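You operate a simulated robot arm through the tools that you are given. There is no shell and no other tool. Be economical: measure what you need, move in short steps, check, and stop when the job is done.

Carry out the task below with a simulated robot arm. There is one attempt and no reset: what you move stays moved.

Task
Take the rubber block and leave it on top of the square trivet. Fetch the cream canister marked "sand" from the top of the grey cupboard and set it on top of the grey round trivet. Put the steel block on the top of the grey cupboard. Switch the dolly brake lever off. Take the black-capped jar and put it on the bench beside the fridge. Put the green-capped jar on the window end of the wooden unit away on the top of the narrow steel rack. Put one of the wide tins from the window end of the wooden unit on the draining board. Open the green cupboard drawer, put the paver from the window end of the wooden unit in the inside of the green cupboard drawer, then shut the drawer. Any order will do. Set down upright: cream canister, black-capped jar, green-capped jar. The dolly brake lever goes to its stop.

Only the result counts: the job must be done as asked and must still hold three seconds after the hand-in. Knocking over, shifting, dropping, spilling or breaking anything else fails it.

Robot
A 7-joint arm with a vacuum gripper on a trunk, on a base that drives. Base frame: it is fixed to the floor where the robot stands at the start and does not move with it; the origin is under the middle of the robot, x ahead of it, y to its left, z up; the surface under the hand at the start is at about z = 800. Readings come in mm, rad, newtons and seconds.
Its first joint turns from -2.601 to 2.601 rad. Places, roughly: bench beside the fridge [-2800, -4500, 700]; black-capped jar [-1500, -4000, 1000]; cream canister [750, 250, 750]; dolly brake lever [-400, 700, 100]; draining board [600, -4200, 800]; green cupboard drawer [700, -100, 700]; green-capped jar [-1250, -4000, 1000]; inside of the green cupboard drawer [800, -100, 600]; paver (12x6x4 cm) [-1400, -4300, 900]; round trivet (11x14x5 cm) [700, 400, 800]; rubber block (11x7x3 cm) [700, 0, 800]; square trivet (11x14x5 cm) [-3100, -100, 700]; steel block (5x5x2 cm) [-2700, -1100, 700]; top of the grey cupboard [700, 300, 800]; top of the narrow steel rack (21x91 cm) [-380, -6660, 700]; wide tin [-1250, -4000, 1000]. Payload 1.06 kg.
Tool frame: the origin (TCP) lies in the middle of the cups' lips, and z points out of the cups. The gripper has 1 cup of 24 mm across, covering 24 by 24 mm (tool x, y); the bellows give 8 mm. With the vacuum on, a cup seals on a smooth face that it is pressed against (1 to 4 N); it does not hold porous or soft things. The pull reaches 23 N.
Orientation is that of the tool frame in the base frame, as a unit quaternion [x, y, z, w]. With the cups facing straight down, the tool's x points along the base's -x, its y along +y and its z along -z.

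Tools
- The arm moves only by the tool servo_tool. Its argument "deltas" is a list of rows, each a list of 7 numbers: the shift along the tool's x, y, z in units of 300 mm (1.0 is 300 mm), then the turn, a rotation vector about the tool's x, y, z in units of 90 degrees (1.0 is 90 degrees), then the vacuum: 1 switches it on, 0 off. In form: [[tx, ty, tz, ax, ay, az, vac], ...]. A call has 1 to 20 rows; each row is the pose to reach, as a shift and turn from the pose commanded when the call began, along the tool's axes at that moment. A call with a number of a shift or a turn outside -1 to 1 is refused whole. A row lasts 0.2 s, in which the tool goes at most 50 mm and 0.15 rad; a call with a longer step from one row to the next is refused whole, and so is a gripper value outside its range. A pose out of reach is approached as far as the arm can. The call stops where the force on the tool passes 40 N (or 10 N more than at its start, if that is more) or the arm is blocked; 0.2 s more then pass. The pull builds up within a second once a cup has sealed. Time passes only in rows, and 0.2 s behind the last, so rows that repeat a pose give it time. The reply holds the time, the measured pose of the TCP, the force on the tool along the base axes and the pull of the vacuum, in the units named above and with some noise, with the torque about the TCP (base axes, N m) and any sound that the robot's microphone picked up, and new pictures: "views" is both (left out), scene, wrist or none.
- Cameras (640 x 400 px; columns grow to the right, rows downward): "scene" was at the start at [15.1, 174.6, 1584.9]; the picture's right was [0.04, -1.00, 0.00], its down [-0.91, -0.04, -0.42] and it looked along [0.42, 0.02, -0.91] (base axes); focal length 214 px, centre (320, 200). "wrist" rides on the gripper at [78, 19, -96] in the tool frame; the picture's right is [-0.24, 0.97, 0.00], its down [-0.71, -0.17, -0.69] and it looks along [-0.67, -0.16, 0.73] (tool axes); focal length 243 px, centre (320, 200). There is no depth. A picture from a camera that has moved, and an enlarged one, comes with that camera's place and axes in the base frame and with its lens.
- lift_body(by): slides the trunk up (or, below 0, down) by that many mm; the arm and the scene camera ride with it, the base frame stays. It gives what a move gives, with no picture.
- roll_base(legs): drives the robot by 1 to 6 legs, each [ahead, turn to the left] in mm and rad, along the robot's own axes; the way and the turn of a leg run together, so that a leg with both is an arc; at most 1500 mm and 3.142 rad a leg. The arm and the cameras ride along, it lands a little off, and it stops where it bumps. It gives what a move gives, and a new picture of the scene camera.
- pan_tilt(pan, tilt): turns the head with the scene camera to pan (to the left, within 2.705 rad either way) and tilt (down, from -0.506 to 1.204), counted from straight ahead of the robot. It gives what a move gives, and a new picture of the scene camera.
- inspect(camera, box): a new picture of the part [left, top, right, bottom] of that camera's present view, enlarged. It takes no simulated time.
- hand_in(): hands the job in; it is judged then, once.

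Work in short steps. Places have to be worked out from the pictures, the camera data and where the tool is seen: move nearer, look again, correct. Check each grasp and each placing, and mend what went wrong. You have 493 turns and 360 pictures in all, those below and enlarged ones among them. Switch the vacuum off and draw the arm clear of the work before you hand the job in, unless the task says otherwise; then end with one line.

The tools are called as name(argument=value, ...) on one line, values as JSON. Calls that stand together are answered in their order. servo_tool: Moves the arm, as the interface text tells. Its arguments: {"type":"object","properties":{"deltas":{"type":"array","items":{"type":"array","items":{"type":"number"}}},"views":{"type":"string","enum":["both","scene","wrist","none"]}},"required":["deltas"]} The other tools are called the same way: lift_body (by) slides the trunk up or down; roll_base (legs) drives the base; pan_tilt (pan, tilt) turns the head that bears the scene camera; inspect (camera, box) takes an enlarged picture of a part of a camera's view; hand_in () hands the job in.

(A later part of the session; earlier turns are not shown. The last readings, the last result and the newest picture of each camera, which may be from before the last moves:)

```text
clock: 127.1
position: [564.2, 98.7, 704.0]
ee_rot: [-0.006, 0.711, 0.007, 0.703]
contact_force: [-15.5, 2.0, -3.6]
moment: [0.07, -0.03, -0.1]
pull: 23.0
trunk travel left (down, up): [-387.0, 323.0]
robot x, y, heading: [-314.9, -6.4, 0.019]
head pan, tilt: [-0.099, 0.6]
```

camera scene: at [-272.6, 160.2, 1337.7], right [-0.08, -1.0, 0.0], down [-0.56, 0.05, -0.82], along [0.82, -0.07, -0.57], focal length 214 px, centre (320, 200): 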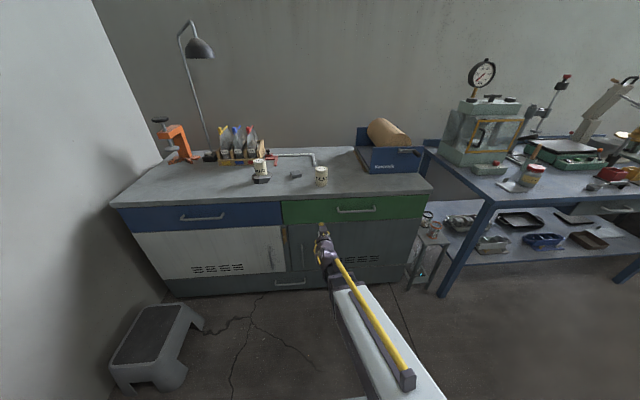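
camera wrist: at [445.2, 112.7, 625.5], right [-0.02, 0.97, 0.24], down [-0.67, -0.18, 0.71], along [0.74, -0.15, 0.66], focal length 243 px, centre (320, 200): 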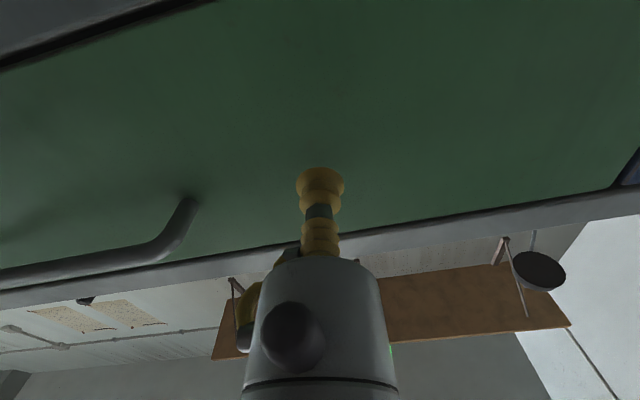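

Sealed on the drawer front at x≈562. I'll pull back slowly.

servo_tool(deltas=[[0, 0, -0.03, 0, 0, 0, 1], [0, 0, -0.07, 0, 0, 0, 1], [0, 0, -0.12, 0, 0, 0, 1], [0, 0, -0.17, 0, 0, 0, 1], [0, 0, -0.22, 0, 0, 0, 1], [0, 0, -0.22, 0, 0, 0, 1]], views="both")

```text
clock: 128.5
position: [498.6, 95.6, 704.3]
ee_rot: [-0.006, 0.71, 0.006, 0.704]
contact_force: [-3.5, 3.0, -8.9]
moment: [-0.06, -0.09, -0.06]
pull: 22.7
trunk travel left (down, up): [-387.0, 323.0]
robot x, y, heading: [-314.3, -6.9, 0.015]
head pan, tilt: [-0.099, 0.6]
camera scene: at [-272.0, 160.6, 1337.7], right [-0.08, -1.0, 0.0], down [-0.56, 0.04, -0.82], along [0.82, -0.07, -0.57], focal length 214 px, centre (320, 200)
camera wrist: at [403.1, 112.5, 628.6], right [-0.02, 0.97, 0.24], down [-0.67, -0.18, 0.72], along [0.74, -0.15, 0.66], focal length 243 px, centre (320, 200)
```

scene: 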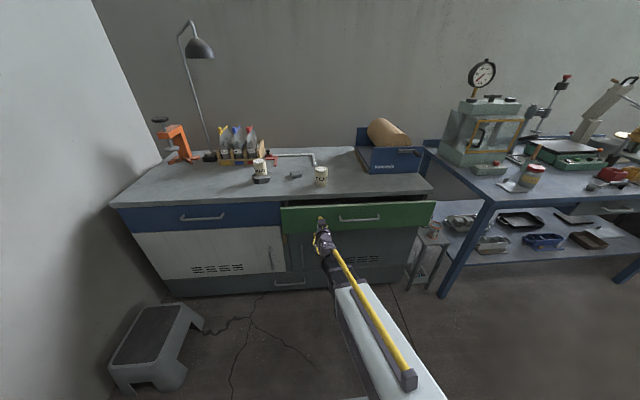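
wrist: 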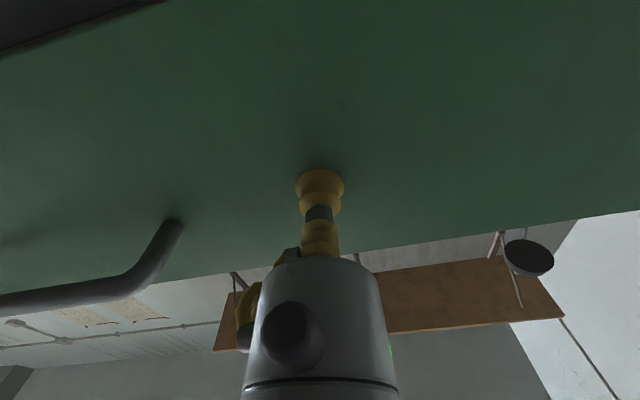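

The drawer is opening, so I'll keep pulling another ~180 mm.

servo_tool(deltas=[[0, 0, -0.07, 0, 0, 0, 1], [0, 0, -0.14, 0, 0, 0, 1], [0, 0, -0.21, 0, 0, 0, 1], [0, 0, -0.28, 0, 0, 0, 1], [0, 0, -0.35, 0, 0, 0, 1], [0, 0, -0.42, 0, 0, 0, 1], [0, 0, -0.49, 0, 0, 0, 1], [0, 0, -0.56, 0, 0, 0, 1], [0, 0, -0.6, 0, 0, 0, 1], [0, 0, -0.6, 0, 0, 0, 1]], views="scene")

```text
clock: 130.7
position: [361.2, 102.4, 683.5]
ee_rot: [-0.006, 0.71, 0.007, 0.705]
contact_force: [0.5, -2.4, 9.6]
moment: [-0.04, 0.06, -0.03]
pull: 22.9
out of reach, approached as far as the arm can: row 7, 8, 9, 10
trunk travel left (down, up): [-387.0, 323.0]
robot x, y, heading: [-315.2, -2.0, 0.02]
head pan, tilt: [-0.099, 0.6]
camera scene: at [-273.4, 160.0, 1337.9], right [-0.08, -1.0, 0.0], down [-0.56, 0.05, -0.83], along [0.82, -0.07, -0.56], focal length 214 px, centre (320, 200)
```

scene: 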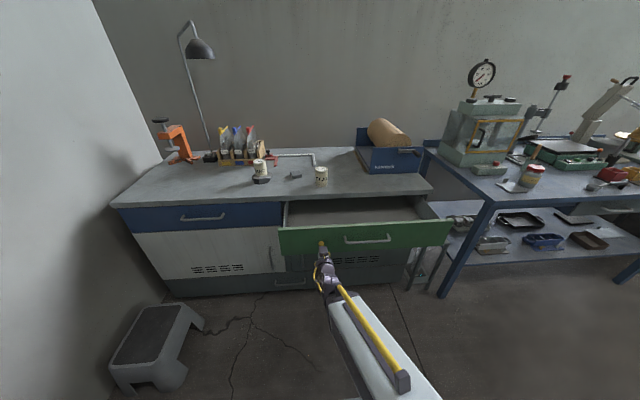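

Open about 200 mm and the arm is at its near limit. I'll pull another 90 mm by driving the base back.

roll_base(legs=[[-90, 0]])

```text
clock: 131.8
position: [267.7, 102.3, 683.6]
ee_rot: [-0.006, 0.71, 0.006, 0.704]
contact_force: [3.1, 6.5, -3.0]
moment: [-0.03, 0.02, 0.01]
pull: 22.6
trunk travel left (down, up): [-387.0, 323.0]
robot x, y, heading: [-405.0, -6.3, 0.02]
head pan, tilt: [-0.099, 0.6]
camera scene: at [-364.6, 158.8, 1337.7], right [-0.08, -1.0, 0.0], down [-0.56, 0.04, -0.82], along [0.82, -0.06, -0.57], focal length 214 px, centre (320, 200)
```

scene: 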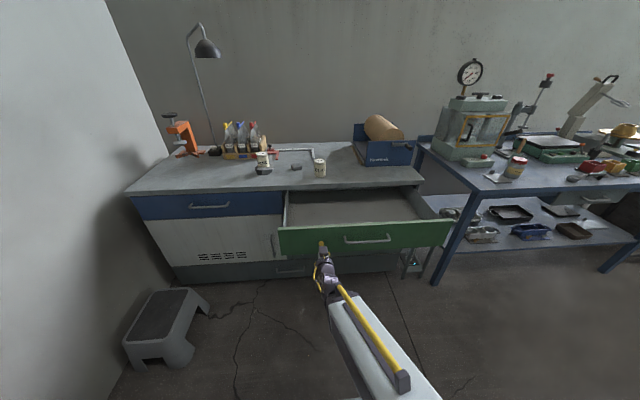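

Opened about 295 mm. I'll release and back the base away.

servo_tool(deltas=[[0, 0, 0, 0, 0, 0, 0], [0, 0, 0, 0, 0, 0, 0], [0, 0, 0, 0, 0, 0, 0], [0, 0, 0, 0, 0, 0, 0]], views="none")

roll_base(legs=[[-200, 0]])

```text
clock: 132.8
position: [268.4, 100.5, 683.6]
ee_rot: [-0.007, 0.711, 0.008, 0.703]
contact_force: [-0.4, 0.7, -0.5]
moment: [-0.02, 0.01, 0.04]
pull: 0.1
trunk travel left (down, up): [-387.0, 323.0]
robot x, y, heading: [-405.8, -5.2, 0.018]
head pan, tilt: [-0.099, 0.6]
```

```text
clock: 134.4
position: [68.2, 93.5, 683.0]
ee_rot: [-0.005, 0.71, 0.005, 0.704]
contact_force: [0.7, -0.1, -0.4]
moment: [-0.01, -0.02, 0.02]
pull: 0.0
trunk travel left (down, up): [-387.0, 323.0]
robot x, y, heading: [-607.6, -7.2, 0.016]
head pan, tilt: [-0.099, 0.6]
camera scene: at [-565.4, 154.3, 1337.8], right [-0.08, -1.0, 0.0], down [-0.56, 0.05, -0.83], along [0.82, -0.07, -0.56], focal length 214 px, centre (320, 200)
```

scene: 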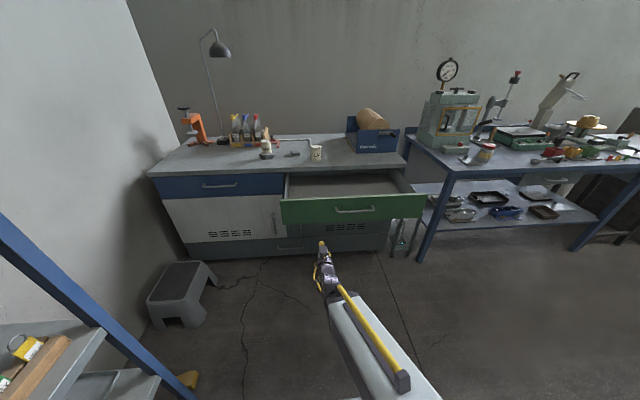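

The drawer stays open. Now I'll look left and down at the dolly brake lever.

pan_tilt(pan=1.1, tilt=0.9)

```text
clock: 135.8
position: [67.5, 95.8, 683.3]
ee_rot: [-0.006, 0.71, 0.007, 0.704]
contact_force: [-0.2, -0.8, -0.1]
moment: [0.0, -0.02, 0.0]
pull: 0.0
trunk travel left (down, up): [-387.0, 323.0]
robot x, y, heading: [-605.2, -11.8, 0.018]
head pan, tilt: [1.1, 0.901]
camera scene: at [-620.5, 229.3, 1313.0], right [0.9, -0.44, 0.0], down [-0.34, -0.7, -0.62], along [0.27, 0.56, -0.78], focal length 214 px, centre (320, 200)
```

scene: 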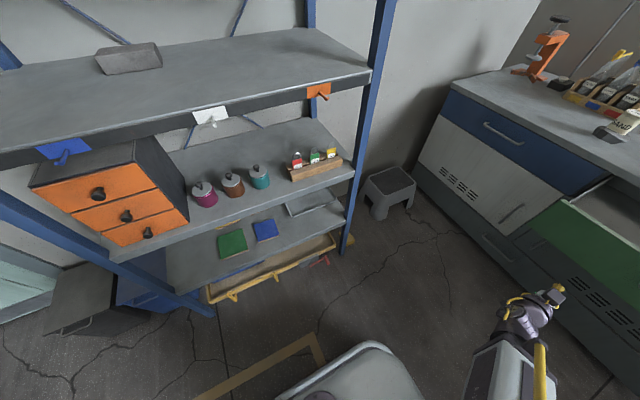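

inspect(camera="scene", box=[190, 200, 382, 320])

```text
3.33 times, centred on (286, 260) of scene
camera zoom: at [-620.5, 229.3, 1313.0], right [0.9, -0.44, 0.0], down [-0.34, -0.7, -0.62], along [0.27, 0.56, -0.78], focal length 715 px, centre (433, 0)
```

zoom: 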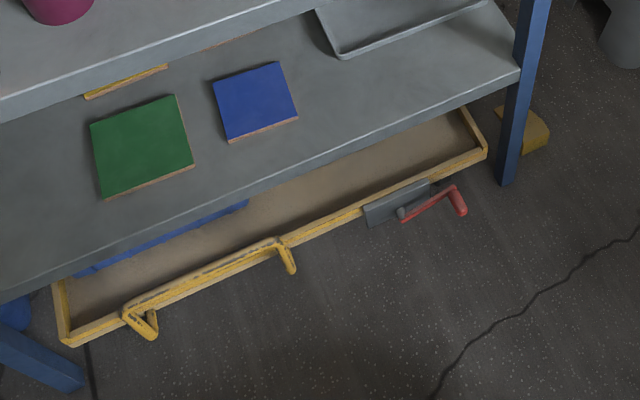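

The lever is the red arm on the grey plate at the dolly's side, near (-400, 690, 100). I'll turn the tool to face down again, draw it in, then turn the base toward the shelf.

servo_tool(deltas=[[0, 0, 0, 0, 0.09, 0, 0], [0, 0, 0, 0, 0.18, 0, 0], [0, 0, 0, 0, 0.27, 0, 0], [0, 0, 0, 0, 0.36, 0, 0], [0, 0, 0, 0, 0.45, 0, 0], [0, 0, 0, 0, 0.54, 0, 0], [0, 0, 0, 0, 0.63, 0, 0], [0, 0, 0, 0, 0.72, 0, 0], [0, 0, 0, 0, 0.81, 0, 0], [0, 0, 0, 0, 0.9, 0, 0], [0, 0, 0, 0, 0.99, 0, 0], [0, 0, 0, 0, 0.99, 0, 0]], views="none")

servo_tool(deltas=[[0.1, 0, 0, 0, 0, 0, 0], [0.2, 0, 0, 0, 0, 0, 0], [0.3, 0, 0, 0, 0, 0, 0], [0.4, 0, 0, 0, 0, 0, 0], [0.4, 0, 0, 0, 0, 0, 0]], views="none")

```text
clock: 138.4
position: [68.3, 94.5, 682.7]
ee_rot: [-0.008, 1.0, 0.001, 0.001]
contact_force: [-0.2, 0.2, -0.7]
moment: [-0.02, 0.0, 0.0]
pull: 0.0
out of reach, approached as far as the arm can: row 1, 2, 3, 4
trunk travel left (down, up): [-387.0, 323.0]
robot x, y, heading: [-604.0, -9.5, 0.017]
head pan, tilt: [1.1, 0.901]
```

```text
clock: 139.6
position: [-53.5, 94.3, 682.2]
ee_rot: [-0.007, 1.0, 0.001, 0.003]
contact_force: [-0.3, -0.2, -0.1]
moment: [0.02, 0.04, 0.0]
pull: 0.1
trunk travel left (down, up): [-387.0, 323.0]
robot x, y, heading: [-605.9, -6.9, 0.016]
head pan, tilt: [1.1, 0.901]
```

roll_base(legs=[[180, 0], [0, 1.56]])

pan_tilt(pan=-0.15, tilt=1.05)

```text
clock: 145.0
position: [-528.4, 545.0, 680.6]
ee_rot: [0.715, -0.699, -0.003, -0.002]
contact_force: [0.8, -0.2, -0.7]
moment: [0.03, -0.04, -0.01]
pull: 0.0
trunk travel left (down, up): [-387.0, 323.0]
robot x, y, heading: [-421.3, -4.8, 1.596]
head pan, tilt: [1.1, 0.901]
camera scene: at [-659.6, -20.9, 1313.0], right [0.43, 0.9, 0.0], down [0.71, -0.34, -0.62], along [-0.56, 0.27, -0.78], focal length 214 px, centre (320, 200)
```

scene: 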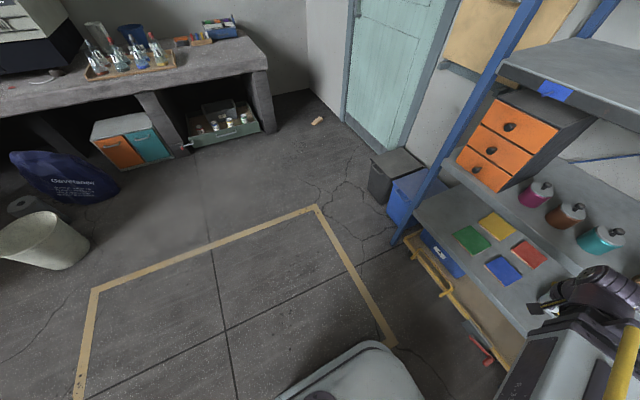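

```text
clock: 146.4
position: [-529.6, 545.1, 681.3]
ee_rot: [0.715, -0.699, -0.002, -0.001]
contact_force: [-0.5, -0.3, 0.6]
moment: [0.03, 0.0, -0.01]
pull: 0.0
trunk travel left (down, up): [-387.0, 323.0]
robot x, y, heading: [-420.4, -4.9, 1.592]
head pan, tilt: [-0.15, 1.051]
camera scene: at [-583.2, 12.4, 1302.3], right [0.99, -0.13, 0.0], down [-0.11, -0.86, -0.5], along [0.06, 0.49, -0.87], focal length 214 px, centre (320, 200)
```

scene: 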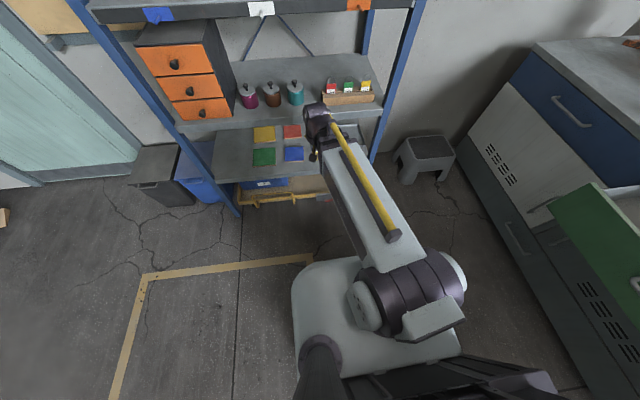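

I'll bring the tool over toward the lever and lower the trunk to see it with the wrist camera.

servo_tool(deltas=[[0.02, -0.14, 0, 0, 0, 0, 0], [0.04, -0.28, 0, 0, 0, 0, 0], [0.05, -0.43, 0, 0, 0, 0, 0], [0.05, -0.43, 0, 0, 0, 0, 0]], views="none")

lift_body(by=-260)

inspect(camera="wrist", box=[0, 0, 640, 400])

```text
clock: 147.4
position: [-399.4, 533.5, 679.8]
ee_rot: [0.715, -0.699, -0.003, -0.001]
contact_force: [-0.1, 0.5, -0.5]
moment: [0.0, -0.04, 0.01]
pull: 0.2
trunk travel left (down, up): [-387.0, 323.0]
robot x, y, heading: [-418.9, -3.9, 1.591]
head pan, tilt: [-0.15, 1.051]
```

```text
clock: 150.1
position: [-400.7, 534.4, 418.7]
ee_rot: [0.715, -0.699, -0.003, -0.002]
contact_force: [0.3, 0.7, 0.2]
moment: [0.02, 0.02, -0.03]
pull: 0.1
trunk travel left (down, up): [-127.0, 583.0]
robot x, y, heading: [-421.7, -7.4, 1.601]
head pan, tilt: [-0.15, 1.051]
```

```text
1.00 times, centred on (320, 200) of wrist (not enlarged: the box is as wide or as high as the picture)
camera zoom: at [-416.8, 453.8, 515.4], right [-0.98, 0.21, 0.0], down [0.16, 0.71, 0.69], along [0.14, 0.67, -0.72], focal length 243 px, centre (320, 200)
```

zoom: 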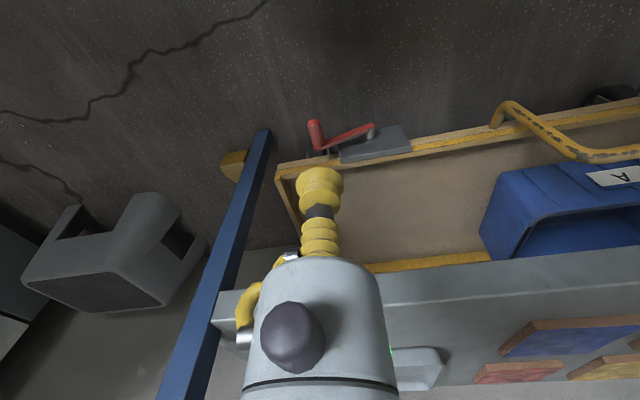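

inspect(camera="wrist", box=[290, 95, 434, 185])

```text
4.44 times, centred on (362, 140) of wrist
camera zoom: at [-416.8, 453.8, 515.4], right [-0.98, 0.21, 0.0], down [0.16, 0.71, 0.69], along [0.14, 0.67, -0.72], focal length 1078 px, centre (133, 467)
```

zoom: 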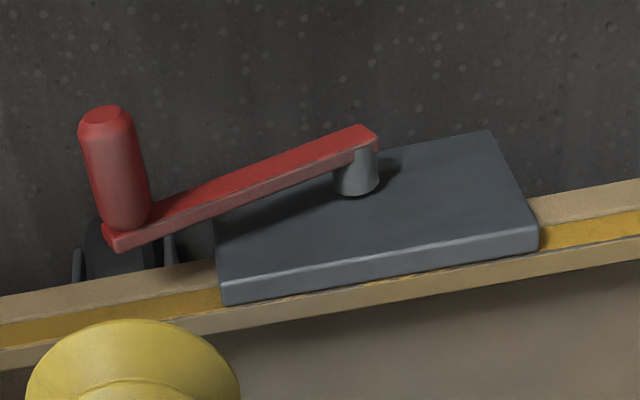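

The lever arm points to +X, tilted about 25° up, with its knob near (-373, 640, 160) sticking out toward me. I'll move above the knob and check.

servo_tool(deltas=[[-0.1, -0.03, 0.08, 0, 0, 0, 0], [-0.2, -0.06, 0.16, 0, 0, 0, 0], [-0.3, -0.09, 0.24, 0, 0, 0, 0], [-0.34, -0.097, 0.36, 0, 0, 0, 0], [-0.34, -0.097, 0.5, 0, 0, 0, 0], [-0.34, -0.097, 0.5, 0, 0, 0, 0]], views="both")

```text
clock: 151.5
position: [-374.9, 634.4, 272.5]
ee_rot: [0.715, -0.699, -0.003, -0.002]
contact_force: [0.2, -0.3, -0.1]
moment: [0.01, -0.02, 0.0]
pull: 0.2
trunk travel left (down, up): [-127.0, 583.0]
robot x, y, heading: [-422.0, -7.3, 1.6]
head pan, tilt: [-0.15, 1.051]
camera scene: at [-583.1, 12.3, 1042.3], right [0.99, -0.13, 0.0], down [-0.11, -0.86, -0.5], along [0.06, 0.49, -0.87], focal length 214 px, centre (320, 200)
camera wrist: at [-391.1, 555.3, 367.7], right [-0.98, 0.21, 0.0], down [0.16, 0.71, 0.69], along [0.14, 0.67, -0.72], focal length 243 px, centre (320, 200)
```

scene: 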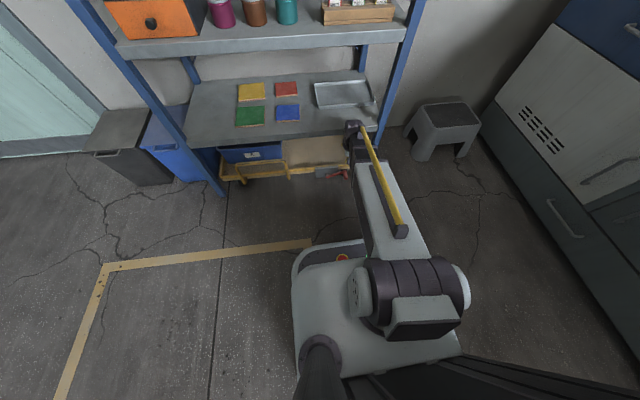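
wrist: 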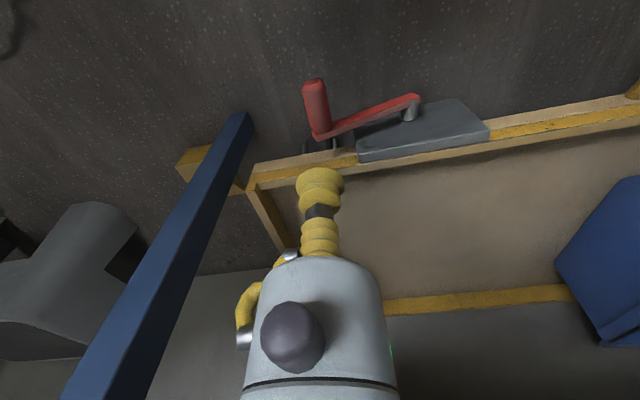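

inspect(camera="scene", box=[290, 145, 370, 195])

inspect(camera="wrist", box=[270, 60, 510, 210])

```text
8.00 times, centred on (330, 170) of scene
camera zoom: at [-583.1, 12.3, 1042.3], right [0.99, -0.13, 0.0], down [-0.11, -0.86, -0.5], along [0.06, 0.49, -0.87], focal length 1716 px, centre (240, 440)
```

zoom: 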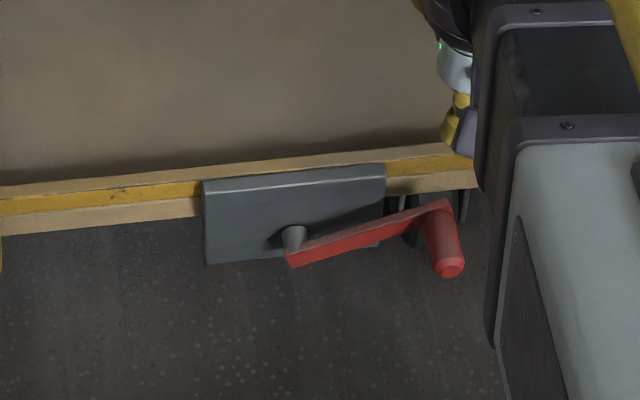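

```text
2.67 times, centred on (390, 135) of wrist
camera zoom: at [-391.1, 555.3, 367.7], right [-0.98, 0.21, 0.0], down [0.16, 0.71, 0.69], along [0.14, 0.67, -0.72], focal length 647 px, centre (133, 373)
```

zoom: 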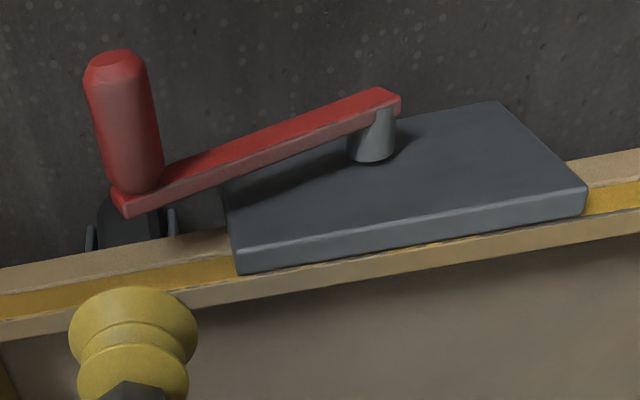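

The lever sits about 25° above horizontal, pivot at (-465, 672, 110), with the knob at z≈150 spanning y 622–672. I'll press down on the knob from above in small steps and see whether it moves.

servo_tool(deltas=[[-0.01, -0.005, 0.1, 0, 0, 0, 0], [-0.01, -0.005, 0.2, 0, 0, 0, 0], [-0.01, -0.005, 0.3, 0, 0, 0, 0], [-0.01, -0.005, 0.3, 0, 0, 0, 0]], views="wrist")

```text
clock: 152.5
position: [-373.2, 643.4, 181.4]
ee_rot: [0.715, -0.699, -0.003, -0.003]
contact_force: [-0.5, 0.3, -0.1]
moment: [-0.02, 0.0, 0.01]
pull: 0.1
trunk travel left (down, up): [-127.0, 583.0]
robot x, y, heading: [-421.8, -6.6, 1.596]
head pan, tilt: [-0.15, 1.051]
camera wrist: at [-388.8, 562.8, 276.9], right [-0.98, 0.21, 0.0], down [0.16, 0.71, 0.69], along [0.14, 0.67, -0.72], focal length 243 px, centre (320, 200)
```

wrist: 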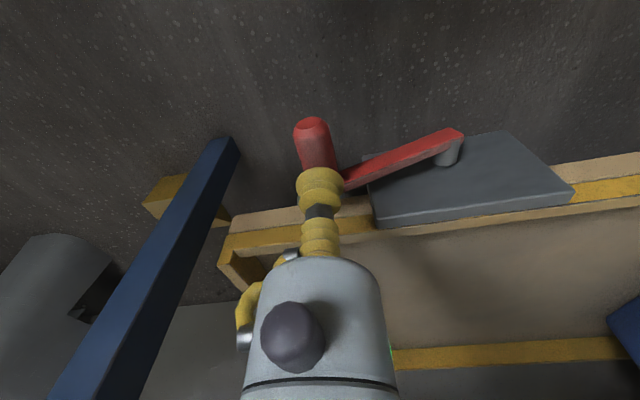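

Right above the knob. I'll keep pressing down.

servo_tool(deltas=[[0, 0, 0.03, 0, 0, 0, 0], [0, 0, 0.06, 0, 0, 0, 0], [0, 0, 0.09, 0, 0, 0, 0], [0, 0, 0.12, 0, 0, 0, 0]], views="wrist")

```text
clock: 153.5
position: [-373.0, 640.8, 152.0]
ee_rot: [0.716, -0.698, -0.005, -0.005]
contact_force: [-2.1, 0.6, 31.5]
moment: [-0.04, -0.07, -0.08]
pull: 0.1
trunk travel left (down, up): [-127.0, 583.0]
robot x, y, heading: [-422.2, -8.0, 1.596]
head pan, tilt: [-0.15, 1.051]
stopped in row 4: the force on the tool passed its limit at 48 N (the readings are from after the stop); the commanded pose is now the measured one
camera wrist: at [-389.7, 560.8, 248.0], right [-0.98, 0.21, 0.0], down [0.15, 0.7, 0.7], along [0.14, 0.68, -0.72], focal length 243 px, centre (320, 200)
```

wrist: 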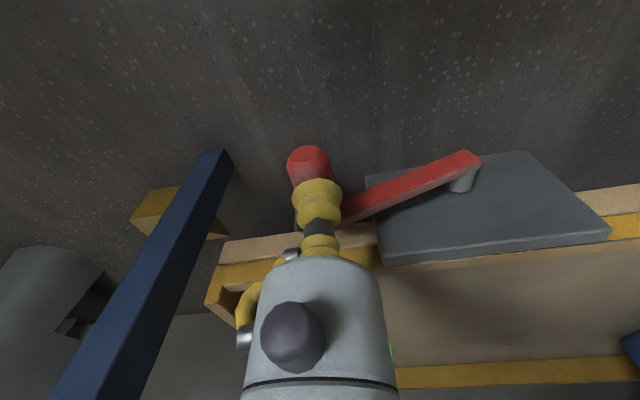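

It didn't move under 48 N, so it's against its lower stop and must go up and over. I'll back off, move to the +X side of the knob, lower the rigid part beside it and push toward -X.

servo_tool(deltas=[[0, 0, -0.1, 0, 0, 0, 0], [0, -0.1, -0.13, 0, 0, 0, 0], [0.03, -0.18, -0.13, 0, 0, 0, 0], [0.03, -0.18, 0, 0, 0, 0, 0], [0.03, -0.18, 0.12, 0, 0, 0, 0], [0.03, -0.18, 0.22, 0, 0, 0, 0], [0.03, -0.18, 0.22, 0, 0, 0, 0]], views="wrist")

```text
clock: 155.1
position: [-319.8, 635.0, 84.0]
ee_rot: [0.716, -0.698, -0.003, -0.005]
contact_force: [0.3, -0.2, -0.2]
moment: [0.02, 0.0, 0.02]
pull: 0.0
trunk travel left (down, up): [-127.0, 583.0]
robot x, y, heading: [-418.8, -7.0, 1.593]
head pan, tilt: [-0.15, 1.051]
camera wrist: at [-336.2, 553.9, 180.3], right [-0.98, 0.21, 0.0], down [0.16, 0.7, 0.69], along [0.14, 0.68, -0.72], focal length 243 px, centre (320, 200)
```

wrist: 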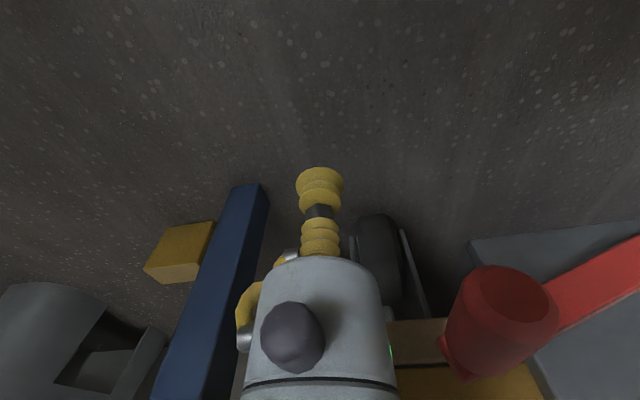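

The knob is beside the tool. I'll push toward -X with a rising path to swing it up.

servo_tool(deltas=[[0, 0.03, 0, 0, 0, 0, 0], [0, 0.055, 0, 0, 0, 0, 0], [0, 0.075, -0.02, 0, 0, 0, 0], [0, 0.1, -0.05, 0, 0, 0, 0], [0, 0.127, -0.09, 0, 0, 0, 0], [0, 0.127, -0.09, 0, 0, 0, 0]], views="both")

```text
clock: 156.2
position: [-348.0, 634.9, 107.2]
ee_rot: [0.715, -0.699, -0.003, -0.007]
contact_force: [11.8, -0.8, 5.3]
moment: [0.03, 0.82, 0.06]
pull: 0.0
trunk travel left (down, up): [-127.0, 583.0]
robot x, y, heading: [-424.0, -4.0, 1.589]
head pan, tilt: [-0.15, 1.051]
stopped in row 5: the force on the tool passed its limit at 45 N (the readings are from after the stop); the commanded pose is now the measured one
camera scene: at [-582.9, 13.6, 1042.3], right [0.99, -0.13, 0.0], down [-0.12, -0.86, -0.5], along [0.07, 0.49, -0.87], focal length 214 px, centre (320, 200)
camera wrist: at [-364.5, 554.2, 202.1], right [-0.98, 0.22, 0.0], down [0.15, 0.7, 0.7], along [0.15, 0.68, -0.72], focal length 243 px, centre (320, 200)
```

scene: 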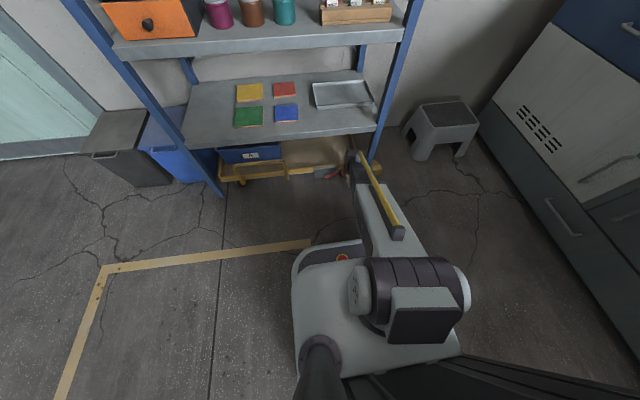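
wrist: 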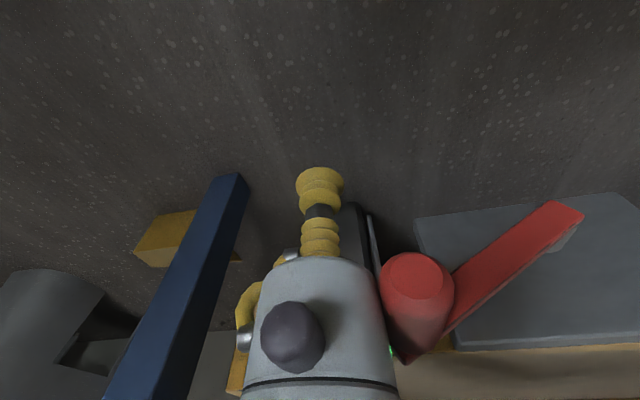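

inspect(camera="scene", box=[290, 145, 370, 195])

```text
8.00 times, centred on (330, 170) of scene
camera zoom: at [-582.9, 13.6, 1042.3], right [0.99, -0.13, 0.0], down [-0.12, -0.86, -0.5], along [0.07, 0.49, -0.87], focal length 1716 px, centre (240, 440)
```

zoom: 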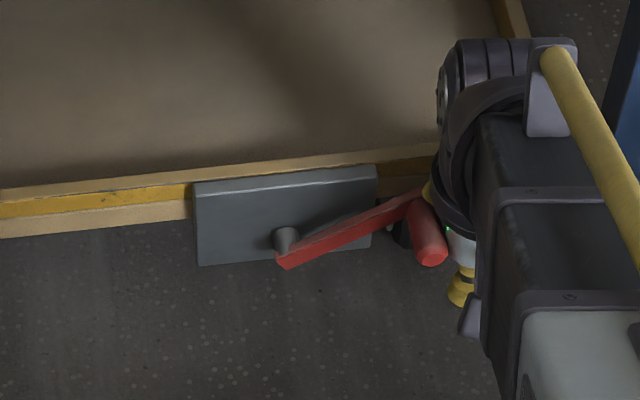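

The lever did swing up several degrees, so up is the right way. I'll continue more slowly to keep the force down.

servo_tool(deltas=[[0, 0.012, -0.012, 0, 0, 0, 0], [0, 0.024, -0.026, 0, 0, 0, 0], [0, 0.036, -0.04, 0, 0, 0, 0], [0, 0.048, -0.054, 0, 0, 0, 0], [0, 0.06, -0.066, 0, 0, 0, 0], [0, 0.074, -0.078, 0, 0, 0, 0], [0, 0.088, -0.09, 0, 0, 0, 0], [0, 0.102, -0.1, 0, 0, 0, 0]], views="wrist")

```text
clock: 156.8
position: [-350.6, 635.1, 112.8]
ee_rot: [0.714, -0.7, -0.003, -0.01]
contact_force: [10.8, -1.5, 5.9]
moment: [0.03, 0.73, 0.02]
pull: 0.0
trunk travel left (down, up): [-127.0, 583.0]
robot x, y, heading: [-425.5, -5.0, 1.58]
head pan, tilt: [-0.15, 1.051]
stopped in row 2: the force on the tool passed its limit at 43 N (the readings are from after the stop); the commanded pose is now the measured one
camera wrist: at [-368.9, 554.0, 208.8], right [-0.98, 0.22, -0.01], down [0.15, 0.7, 0.7], along [0.16, 0.68, -0.72], focal length 243 px, centre (320, 200)
```

wrist: 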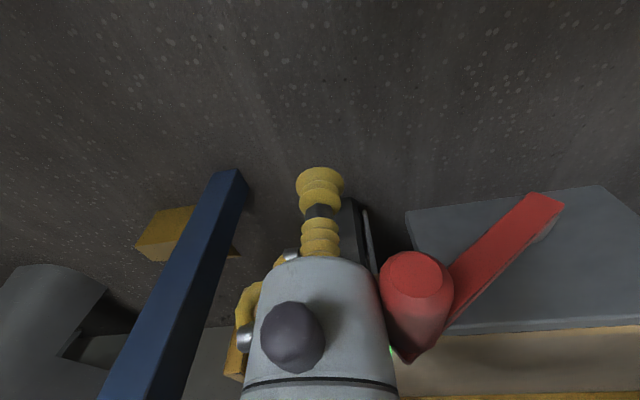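

It's creeping, and leverage improves as it rises. I'll continue with short pushes.

servo_tool(deltas=[[0, 0.01, -0.01, 0, 0, 0, 0], [0, 0.02, -0.02, 0, 0, 0, 0], [0, 0.03, -0.03, 0, 0, 0, 0], [0, 0.04, -0.04, 0, 0, 0, 0]], views="none")

servo_tool(deltas=[[0, 0.01, 0, 0, 0, 0, 0], [0, 0.02, 0, 0, 0, 0, 0], [0, 0.03, 0, 0, 0, 0, 0], [0, 0.04, 0, 0, 0, 0, 0]], views="none")

servo_tool(deltas=[[0, 0.01, -0.02, 0, 0, 0, 0], [0, 0.02, -0.04, 0, 0, 0, 0], [0, 0.03, -0.06, 0, 0, 0, 0], [0, 0.04, -0.08, 0, 0, 0, 0]], views="none")

```text
clock: 157.8
position: [-364.1, 633.4, 124.0]
ee_rot: [0.713, -0.701, -0.002, -0.008]
contact_force: [1.0, -0.4, -0.2]
moment: [0.03, -0.02, 0.01]
pull: 0.0
trunk travel left (down, up): [-127.0, 583.0]
robot x, y, heading: [-420.8, -10.4, 1.584]
head pan, tilt: [-0.15, 1.051]
```

```text
clock: 158.8
position: [-376.5, 633.8, 126.5]
ee_rot: [0.714, -0.7, -0.002, -0.009]
contact_force: [0.4, 0.1, 0.4]
moment: [0.04, 0.09, 0.01]
pull: 0.1
trunk travel left (down, up): [-127.0, 583.0]
robot x, y, heading: [-420.1, -10.8, 1.583]
head pan, tilt: [-0.15, 1.051]
```

```text
clock: 159.8
position: [-387.9, 633.4, 147.7]
ee_rot: [0.714, -0.7, -0.003, -0.008]
contact_force: [0.5, 0.0, 0.3]
moment: [0.01, 0.04, -0.05]
pull: 0.0
trunk travel left (down, up): [-127.0, 583.0]
robot x, y, heading: [-422.7, -6.6, 1.584]
head pan, tilt: [-0.15, 1.051]
```

servo_tool(deltas=[[0, 0, 0, 0, 0, 0, 0]], views="wrist")

inspect(camera="scene", box=[270, 135, 366, 195])

```text
clock: 160.2
position: [-386.4, 633.0, 148.6]
ee_rot: [0.714, -0.7, -0.003, -0.009]
contact_force: [-0.5, -0.2, -0.5]
moment: [0.04, 0.01, 0.03]
pull: 0.0
trunk travel left (down, up): [-127.0, 583.0]
robot x, y, heading: [-424.1, -9.5, 1.582]
head pan, tilt: [-0.15, 1.051]
camera wrist: at [-404.9, 551.8, 243.8], right [-0.98, 0.22, 0.0], down [0.15, 0.7, 0.7], along [0.15, 0.68, -0.72], focal length 243 px, centre (320, 200)
```

wrist: 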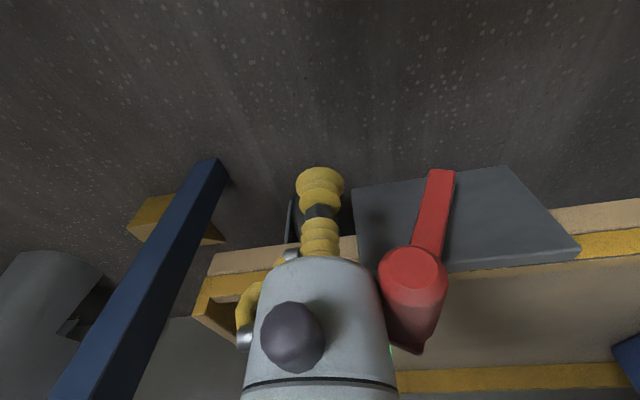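

```text
6.67 times, centred on (318, 165) of scene
camera zoom: at [-582.8, 14.3, 1042.3], right [0.99, -0.14, 0.0], down [-0.12, -0.86, -0.5], along [0.07, 0.49, -0.87], focal length 1430 px, centre (333, 433)
```

zoom: 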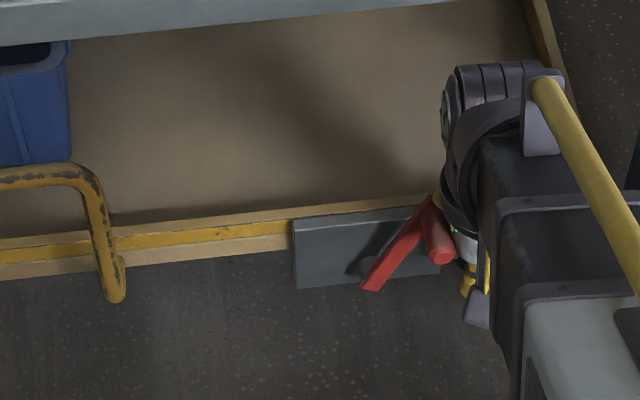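

Past the stiff part and moving freely at about 65°. I'll keep pushing toward -X at this height.

servo_tool(deltas=[[0, 0.03, 0, 0, 0, 0, 0], [0, 0.06, 0, 0, 0, 0, 0], [0, 0.09, 0, 0, 0, 0, 0], [0, 0.12, 0, 0, 0, 0, 0], [0, 0.15, 0, 0, 0, 0, 0], [0, 0.18, 0, 0, 0, 0, 0], [0, 0.21, 0, 0, 0, 0, 0], [0, 0.24, 0.02, 0, 0, 0, 0]], views="wrist")

```text
clock: 161.6
position: [-430.0, 633.0, 150.2]
ee_rot: [0.712, -0.702, 0.0, -0.013]
contact_force: [16.8, 0.4, 4.1]
moment: [-0.03, 1.2, 0.01]
pull: 0.0
trunk travel left (down, up): [-127.0, 583.0]
robot x, y, heading: [-423.2, -6.6, 1.574]
head pan, tilt: [-0.15, 1.051]
stopped in row 6: the force on the tool passed its limit at 49 N (the readings are from after the stop); the commanded pose is now the measured one
camera wrist: at [-448.4, 551.9, 243.8], right [-0.97, 0.22, -0.01], down [0.15, 0.7, 0.7], along [0.16, 0.68, -0.71], focal length 243 px, centre (320, 200)
```

wrist: 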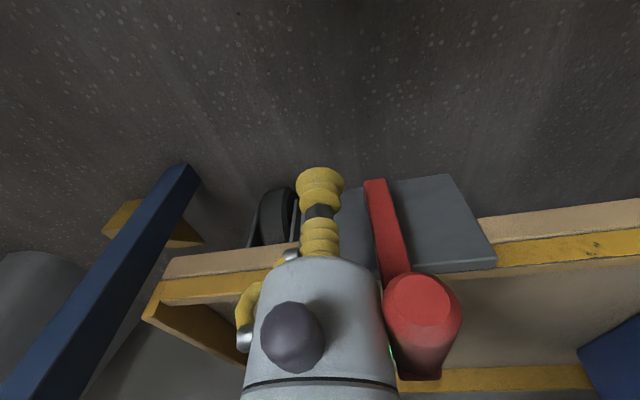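

The lever is near vertical and resisting at 49 N, probably its stop. I'll back off slightly and push once more to confirm.

servo_tool(deltas=[[0, -0.03, 0, 0, 0, 0, 0], [0, -0.03, 0, 0, 0, 0, 0], [0, 0, 0, 0, 0, 0, 0], [0, 0.015, 0, 0, 0, 0, 0], [0, 0.03, 0, 0, 0, 0, 0], [0, 0.04, 0, 0, 0, 0, 0]], views="wrist")

inspect(camera="scene", box=[270, 135, 366, 195])

```text
clock: 162.6
position: [-428.9, 632.7, 148.8]
ee_rot: [0.71, -0.704, 0.002, -0.015]
contact_force: [15.6, 0.5, 0.4]
moment: [0.0, 1.04, 0.05]
pull: 0.1
trunk travel left (down, up): [-127.0, 583.0]
robot x, y, heading: [-421.8, -5.9, 1.567]
head pan, tilt: [-0.15, 1.051]
stopped in row 5: the force on the tool passed its limit at 46 N (the readings are from after the stop); the commanded pose is now the measured one
camera wrist: at [-448.8, 551.6, 243.8], right [-0.97, 0.23, -0.02], down [0.15, 0.7, 0.7], along [0.17, 0.68, -0.71], focal length 243 px, centre (320, 200)
```

wrist: 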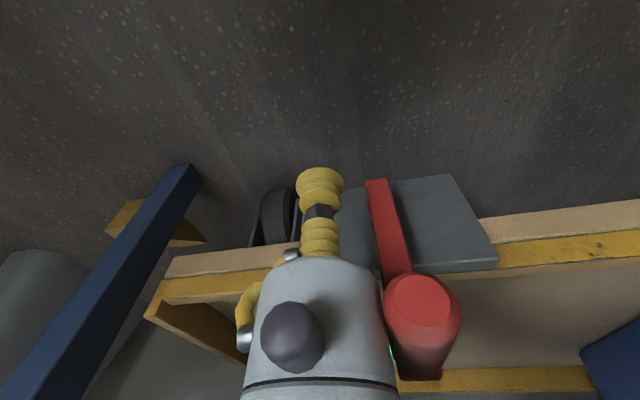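

```text
6.67 times, centred on (318, 165) of scene
camera zoom: at [-582.3, 16.8, 1042.4], right [0.99, -0.15, 0.0], down [-0.13, -0.86, -0.5], along [0.08, 0.49, -0.87], focal length 1430 px, centre (333, 433)
```

zoom: 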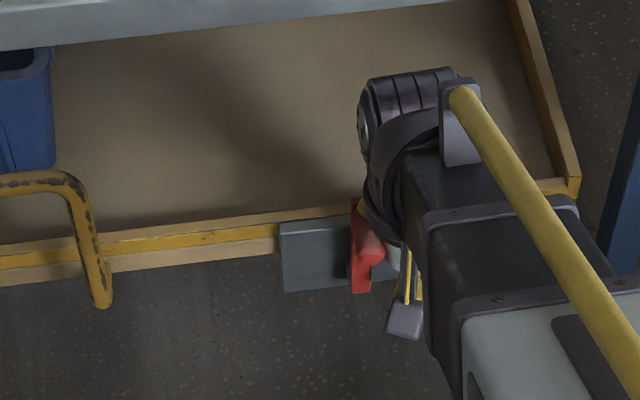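

Same place again, so that's the stop. I'll draw away and check that the lever stays.

servo_tool(deltas=[[0, -0.05, 0, 0, 0, 0, 0], [0, -0.15, 0, 0, 0, 0, 0], [0.1, -0.2, -0.05, 0, 0, 0, 0], [0.2, -0.2, -0.15, 0, 0, 0, 0], [0.3, -0.2, -0.3, 0, 0, 0, 0], [0.3, -0.2, -0.45, 0, 0, 0, 0], [0.3, -0.2, -0.45, 0, 0, 0, 0]], views="wrist")

inspect(camera="scene", box=[270, 135, 366, 195])

```text
refused: row 5 steps farther than a row can; nothing moved
```

```text
6.67 times, centred on (318, 165) of scene
camera zoom: at [-582.3, 16.8, 1042.4], right [0.99, -0.15, 0.0], down [-0.13, -0.86, -0.5], along [0.08, 0.49, -0.87], focal length 1430 px, centre (333, 433)
```

zoom: 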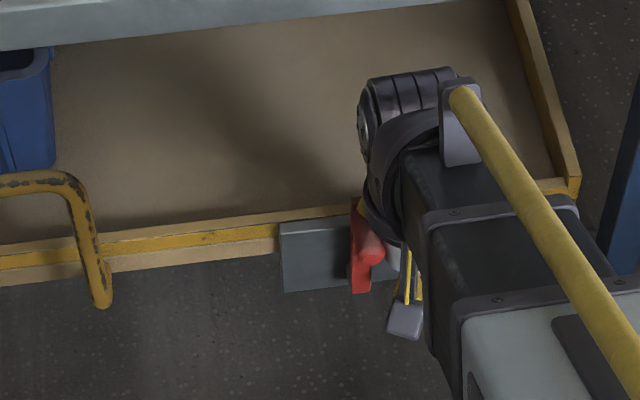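

servo_tool(deltas=[[0, -0.05, 0, 0, 0, 0, 0], [0, -0.15, 0, 0, 0, 0, 0], [0.1, -0.2, -0.05, 0, 0, 0, 0], [0.2, -0.2, -0.15, 0, 0, 0, 0], [0.25, -0.2, -0.28, 0, 0, 0, 0], [0.3, -0.2, -0.42, 0, 0, 0, 0], [0.3, -0.2, -0.45, 0, 0, 0, 0]], views="wrist")

inspect(camera="scene", box=[270, 135, 366, 195])

```text
clock: 164.2
position: [-373.1, 538.6, 282.3]
ee_rot: [0.71, -0.704, 0.001, -0.013]
contact_force: [0.7, 0.2, -0.3]
moment: [0.01, 0.03, 0.01]
pull: 0.1
trunk travel left (down, up): [-127.0, 583.0]
robot x, y, heading: [-422.5, -6.5, 1.57]
head pan, tilt: [-0.15, 1.051]
camera wrist: at [-392.3, 457.9, 377.0], right [-0.97, 0.23, -0.02], down [0.15, 0.7, 0.7], along [0.17, 0.68, -0.71], focal length 243 px, centre (320, 200)
```

wrist: 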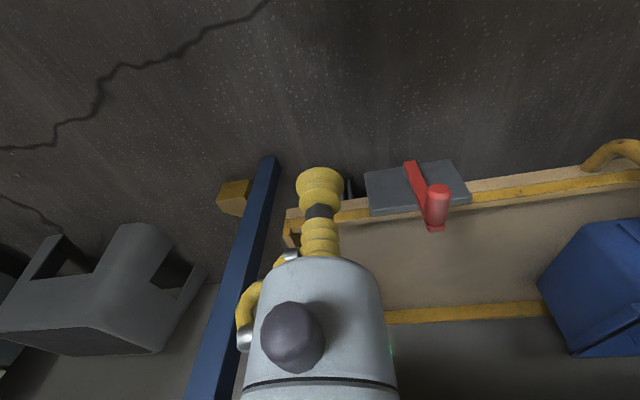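

```text
6.67 times, centred on (318, 165) of scene
camera zoom: at [-582.5, 16.4, 1042.3], right [0.99, -0.15, 0.0], down [-0.13, -0.86, -0.5], along [0.07, 0.49, -0.87], focal length 1430 px, centre (333, 433)
```

zoom: 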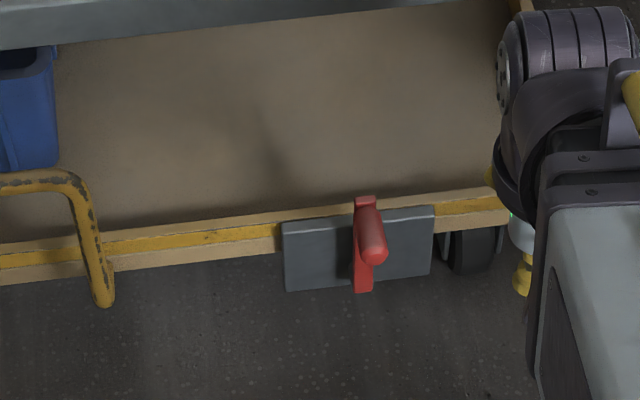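

The lever stays vertical at its stop. Now for the far tasks: I'll raise the trunk and look over toward the wooden unit and window.

lift_body(by=560)

pan_tilt(pan=2.6, tilt=0.3)

pan_tilt(pan=-2.7, tilt=0.3)

```text
refused: 560 is not a number from -400 to 400
```

```text
clock: 166.7
position: [-373.3, 539.2, 282.7]
ee_rot: [0.71, -0.704, 0.001, -0.015]
contact_force: [0.4, -0.3, -0.4]
moment: [0.01, 0.02, -0.01]
pull: 0.0
trunk travel left (down, up): [-127.0, 583.0]
robot x, y, heading: [-424.7, -7.8, 1.572]
head pan, tilt: [2.601, 0.3]
camera scene: at [-640.4, -129.4, 1105.2], right [-0.86, 0.51, 0.0], down [0.15, 0.25, -0.96], along [-0.49, -0.82, -0.3], focal length 214 px, centre (320, 200)
```

scene: 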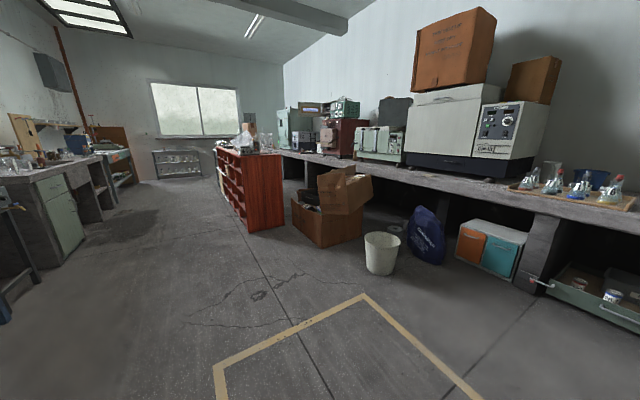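

```text
clock: 170.8
position: [-372.9, 537.5, 281.9]
ee_rot: [0.71, -0.704, 0.002, -0.014]
contact_force: [-1.0, 0.0, 0.6]
moment: [0.02, 0.01, 0.0]
pull: 0.0
trunk travel left (down, up): [-127.0, 583.0]
robot x, y, heading: [-420.8, -4.2, 1.572]
head pan, tilt: [-2.7, 0.3]
camera scene: at [-552.3, -133.7, 1105.3], right [-0.9, -0.43, 0.0], down [-0.13, 0.27, -0.96], along [0.41, -0.86, -0.3], focal length 214 px, centre (320, 200)
```

scene: 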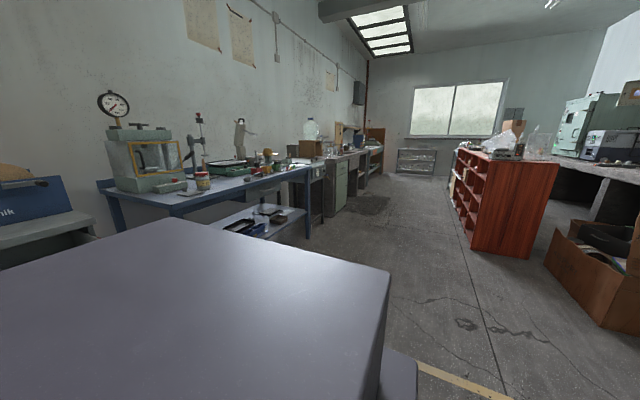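

I'll raise the trunk, turn left away from the drawer to face the window, and drive down the aisle.

lift_body(by=400)

lift_body(by=180)

pan_tilt(pan=0, tilt=0.5)

roll_base(legs=[[0, 1.57], [0, 1.57], [1200, 0]])

```text
clock: 174.6
position: [-372.3, 537.6, 682.4]
ee_rot: [0.71, -0.704, 0.001, -0.014]
contact_force: [-0.5, 0.1, 0.4]
moment: [0.0, -0.01, 0.0]
pull: 0.1
trunk travel left (down, up): [-527.0, 183.0]
robot x, y, heading: [-420.1, -4.5, 1.574]
head pan, tilt: [-2.7, 0.3]
```

```text
clock: 176.6
position: [-372.4, 538.8, 862.2]
ee_rot: [0.71, -0.704, 0.002, -0.014]
contact_force: [-0.1, 0.1, 0.0]
moment: [-0.02, 0.03, 0.02]
pull: 0.1
trunk travel left (down, up): [-707.0, 3.0]
robot x, y, heading: [-419.0, -4.6, 1.571]
head pan, tilt: [-2.7, 0.3]
```

```text
clock: 179.0
position: [-372.3, 539.2, 861.3]
ee_rot: [0.71, -0.704, 0.001, -0.013]
contact_force: [-0.5, 0.2, 0.3]
moment: [0.03, 0.03, 0.03]
pull: 0.0
trunk travel left (down, up): [-707.0, 3.0]
robot x, y, heading: [-418.3, -7.5, 1.574]
head pan, tilt: [0.0, 0.499]
camera scene: at [-592.4, 41.7, 1666.9], right [1.0, 0.0, 0.0], down [0.0, -0.48, -0.88], along [0.0, 0.88, -0.48], focal length 214 px, centre (320, 200)
```

scene: 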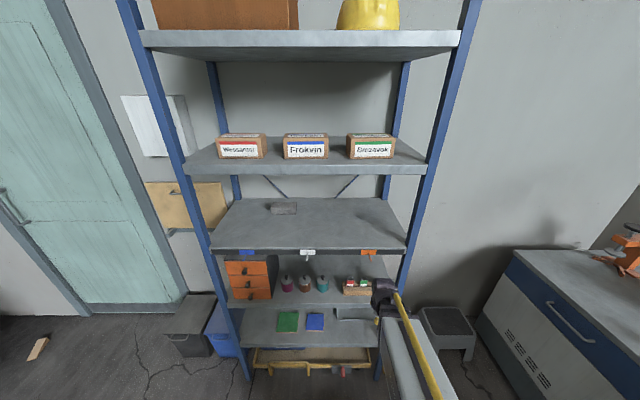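

```text
clock: 192.8
position: [-522.1, -1765.2, 863.2]
ee_rot: [0.715, 0.699, -0.014, -0.001]
contact_force: [-1.2, -0.2, -0.6]
moment: [-0.02, -0.01, 0.02]
pull: 0.1
trunk travel left (down, up): [-707.0, 3.0]
robot x, y, heading: [-460.4, -1223.1, -1.602]
head pan, tilt: [0.0, 0.499]
camera scene: at [-288.4, -1271.2, 1666.9], right [-1.0, 0.03, 0.0], down [0.01, 0.48, -0.88], along [-0.03, -0.88, -0.48], focal length 214 px, centre (320, 200)
```

scene: 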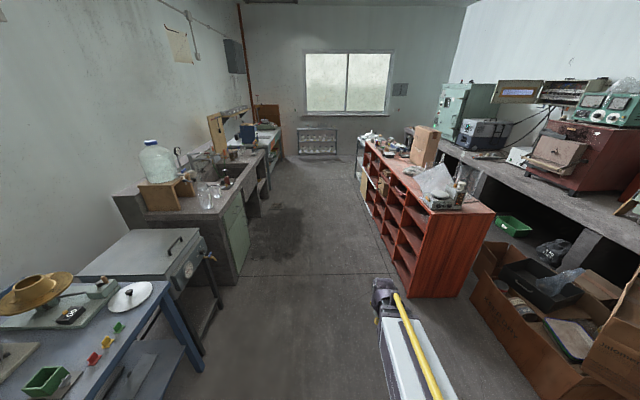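

The wooden unit lies right of the aisle (front at x≈-1150). I'll drive down the aisle.

roll_base(legs=[[1450, 0]])

inspect(camera="scene", box=[320, 60, 640, 260])

```text
clock: 200.0
position: [-614.1, -3220.3, 862.6]
ee_rot: [0.728, 0.686, -0.013, -0.002]
contact_force: [0.3, -0.7, -0.1]
moment: [0.0, -0.02, 0.04]
pull: 0.1
trunk travel left (down, up): [-707.0, 3.0]
robot x, y, heading: [-529.9, -2677.4, -1.639]
head pan, tilt: [0.0, 0.499]
camera scene: at [-361.6, -2734.9, 1666.9], right [-1.0, 0.07, 0.0], down [0.03, 0.48, -0.88], along [-0.06, -0.88, -0.48], focal length 214 px, centre (320, 200)
```

scene: 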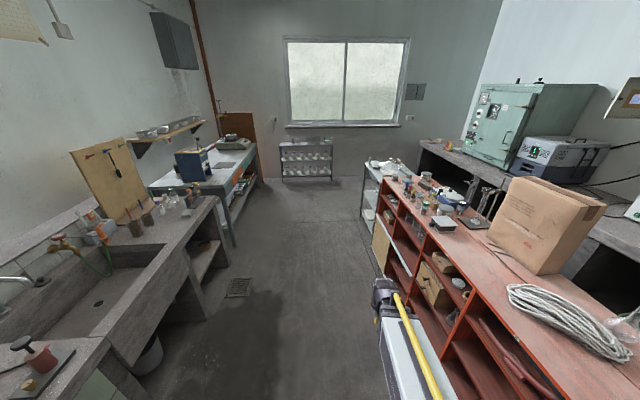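

```text
2.00 times, centred on (480, 160) of scene
camera zoom: at [-361.6, -2734.9, 1666.9], right [-1.0, 0.07, 0.0], down [0.03, 0.48, -0.88], along [-0.06, -0.88, -0.48], focal length 429 px, centre (0, 280)
```

zoom: 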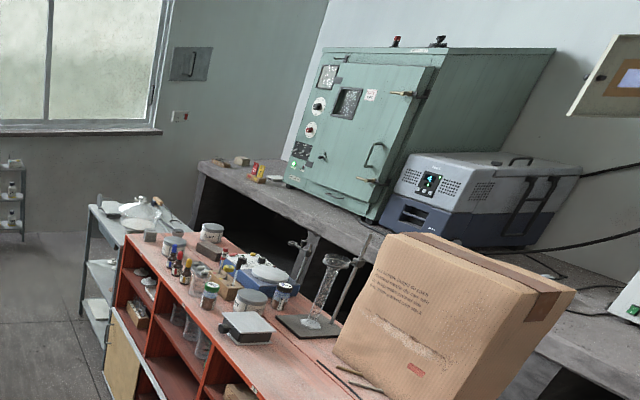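

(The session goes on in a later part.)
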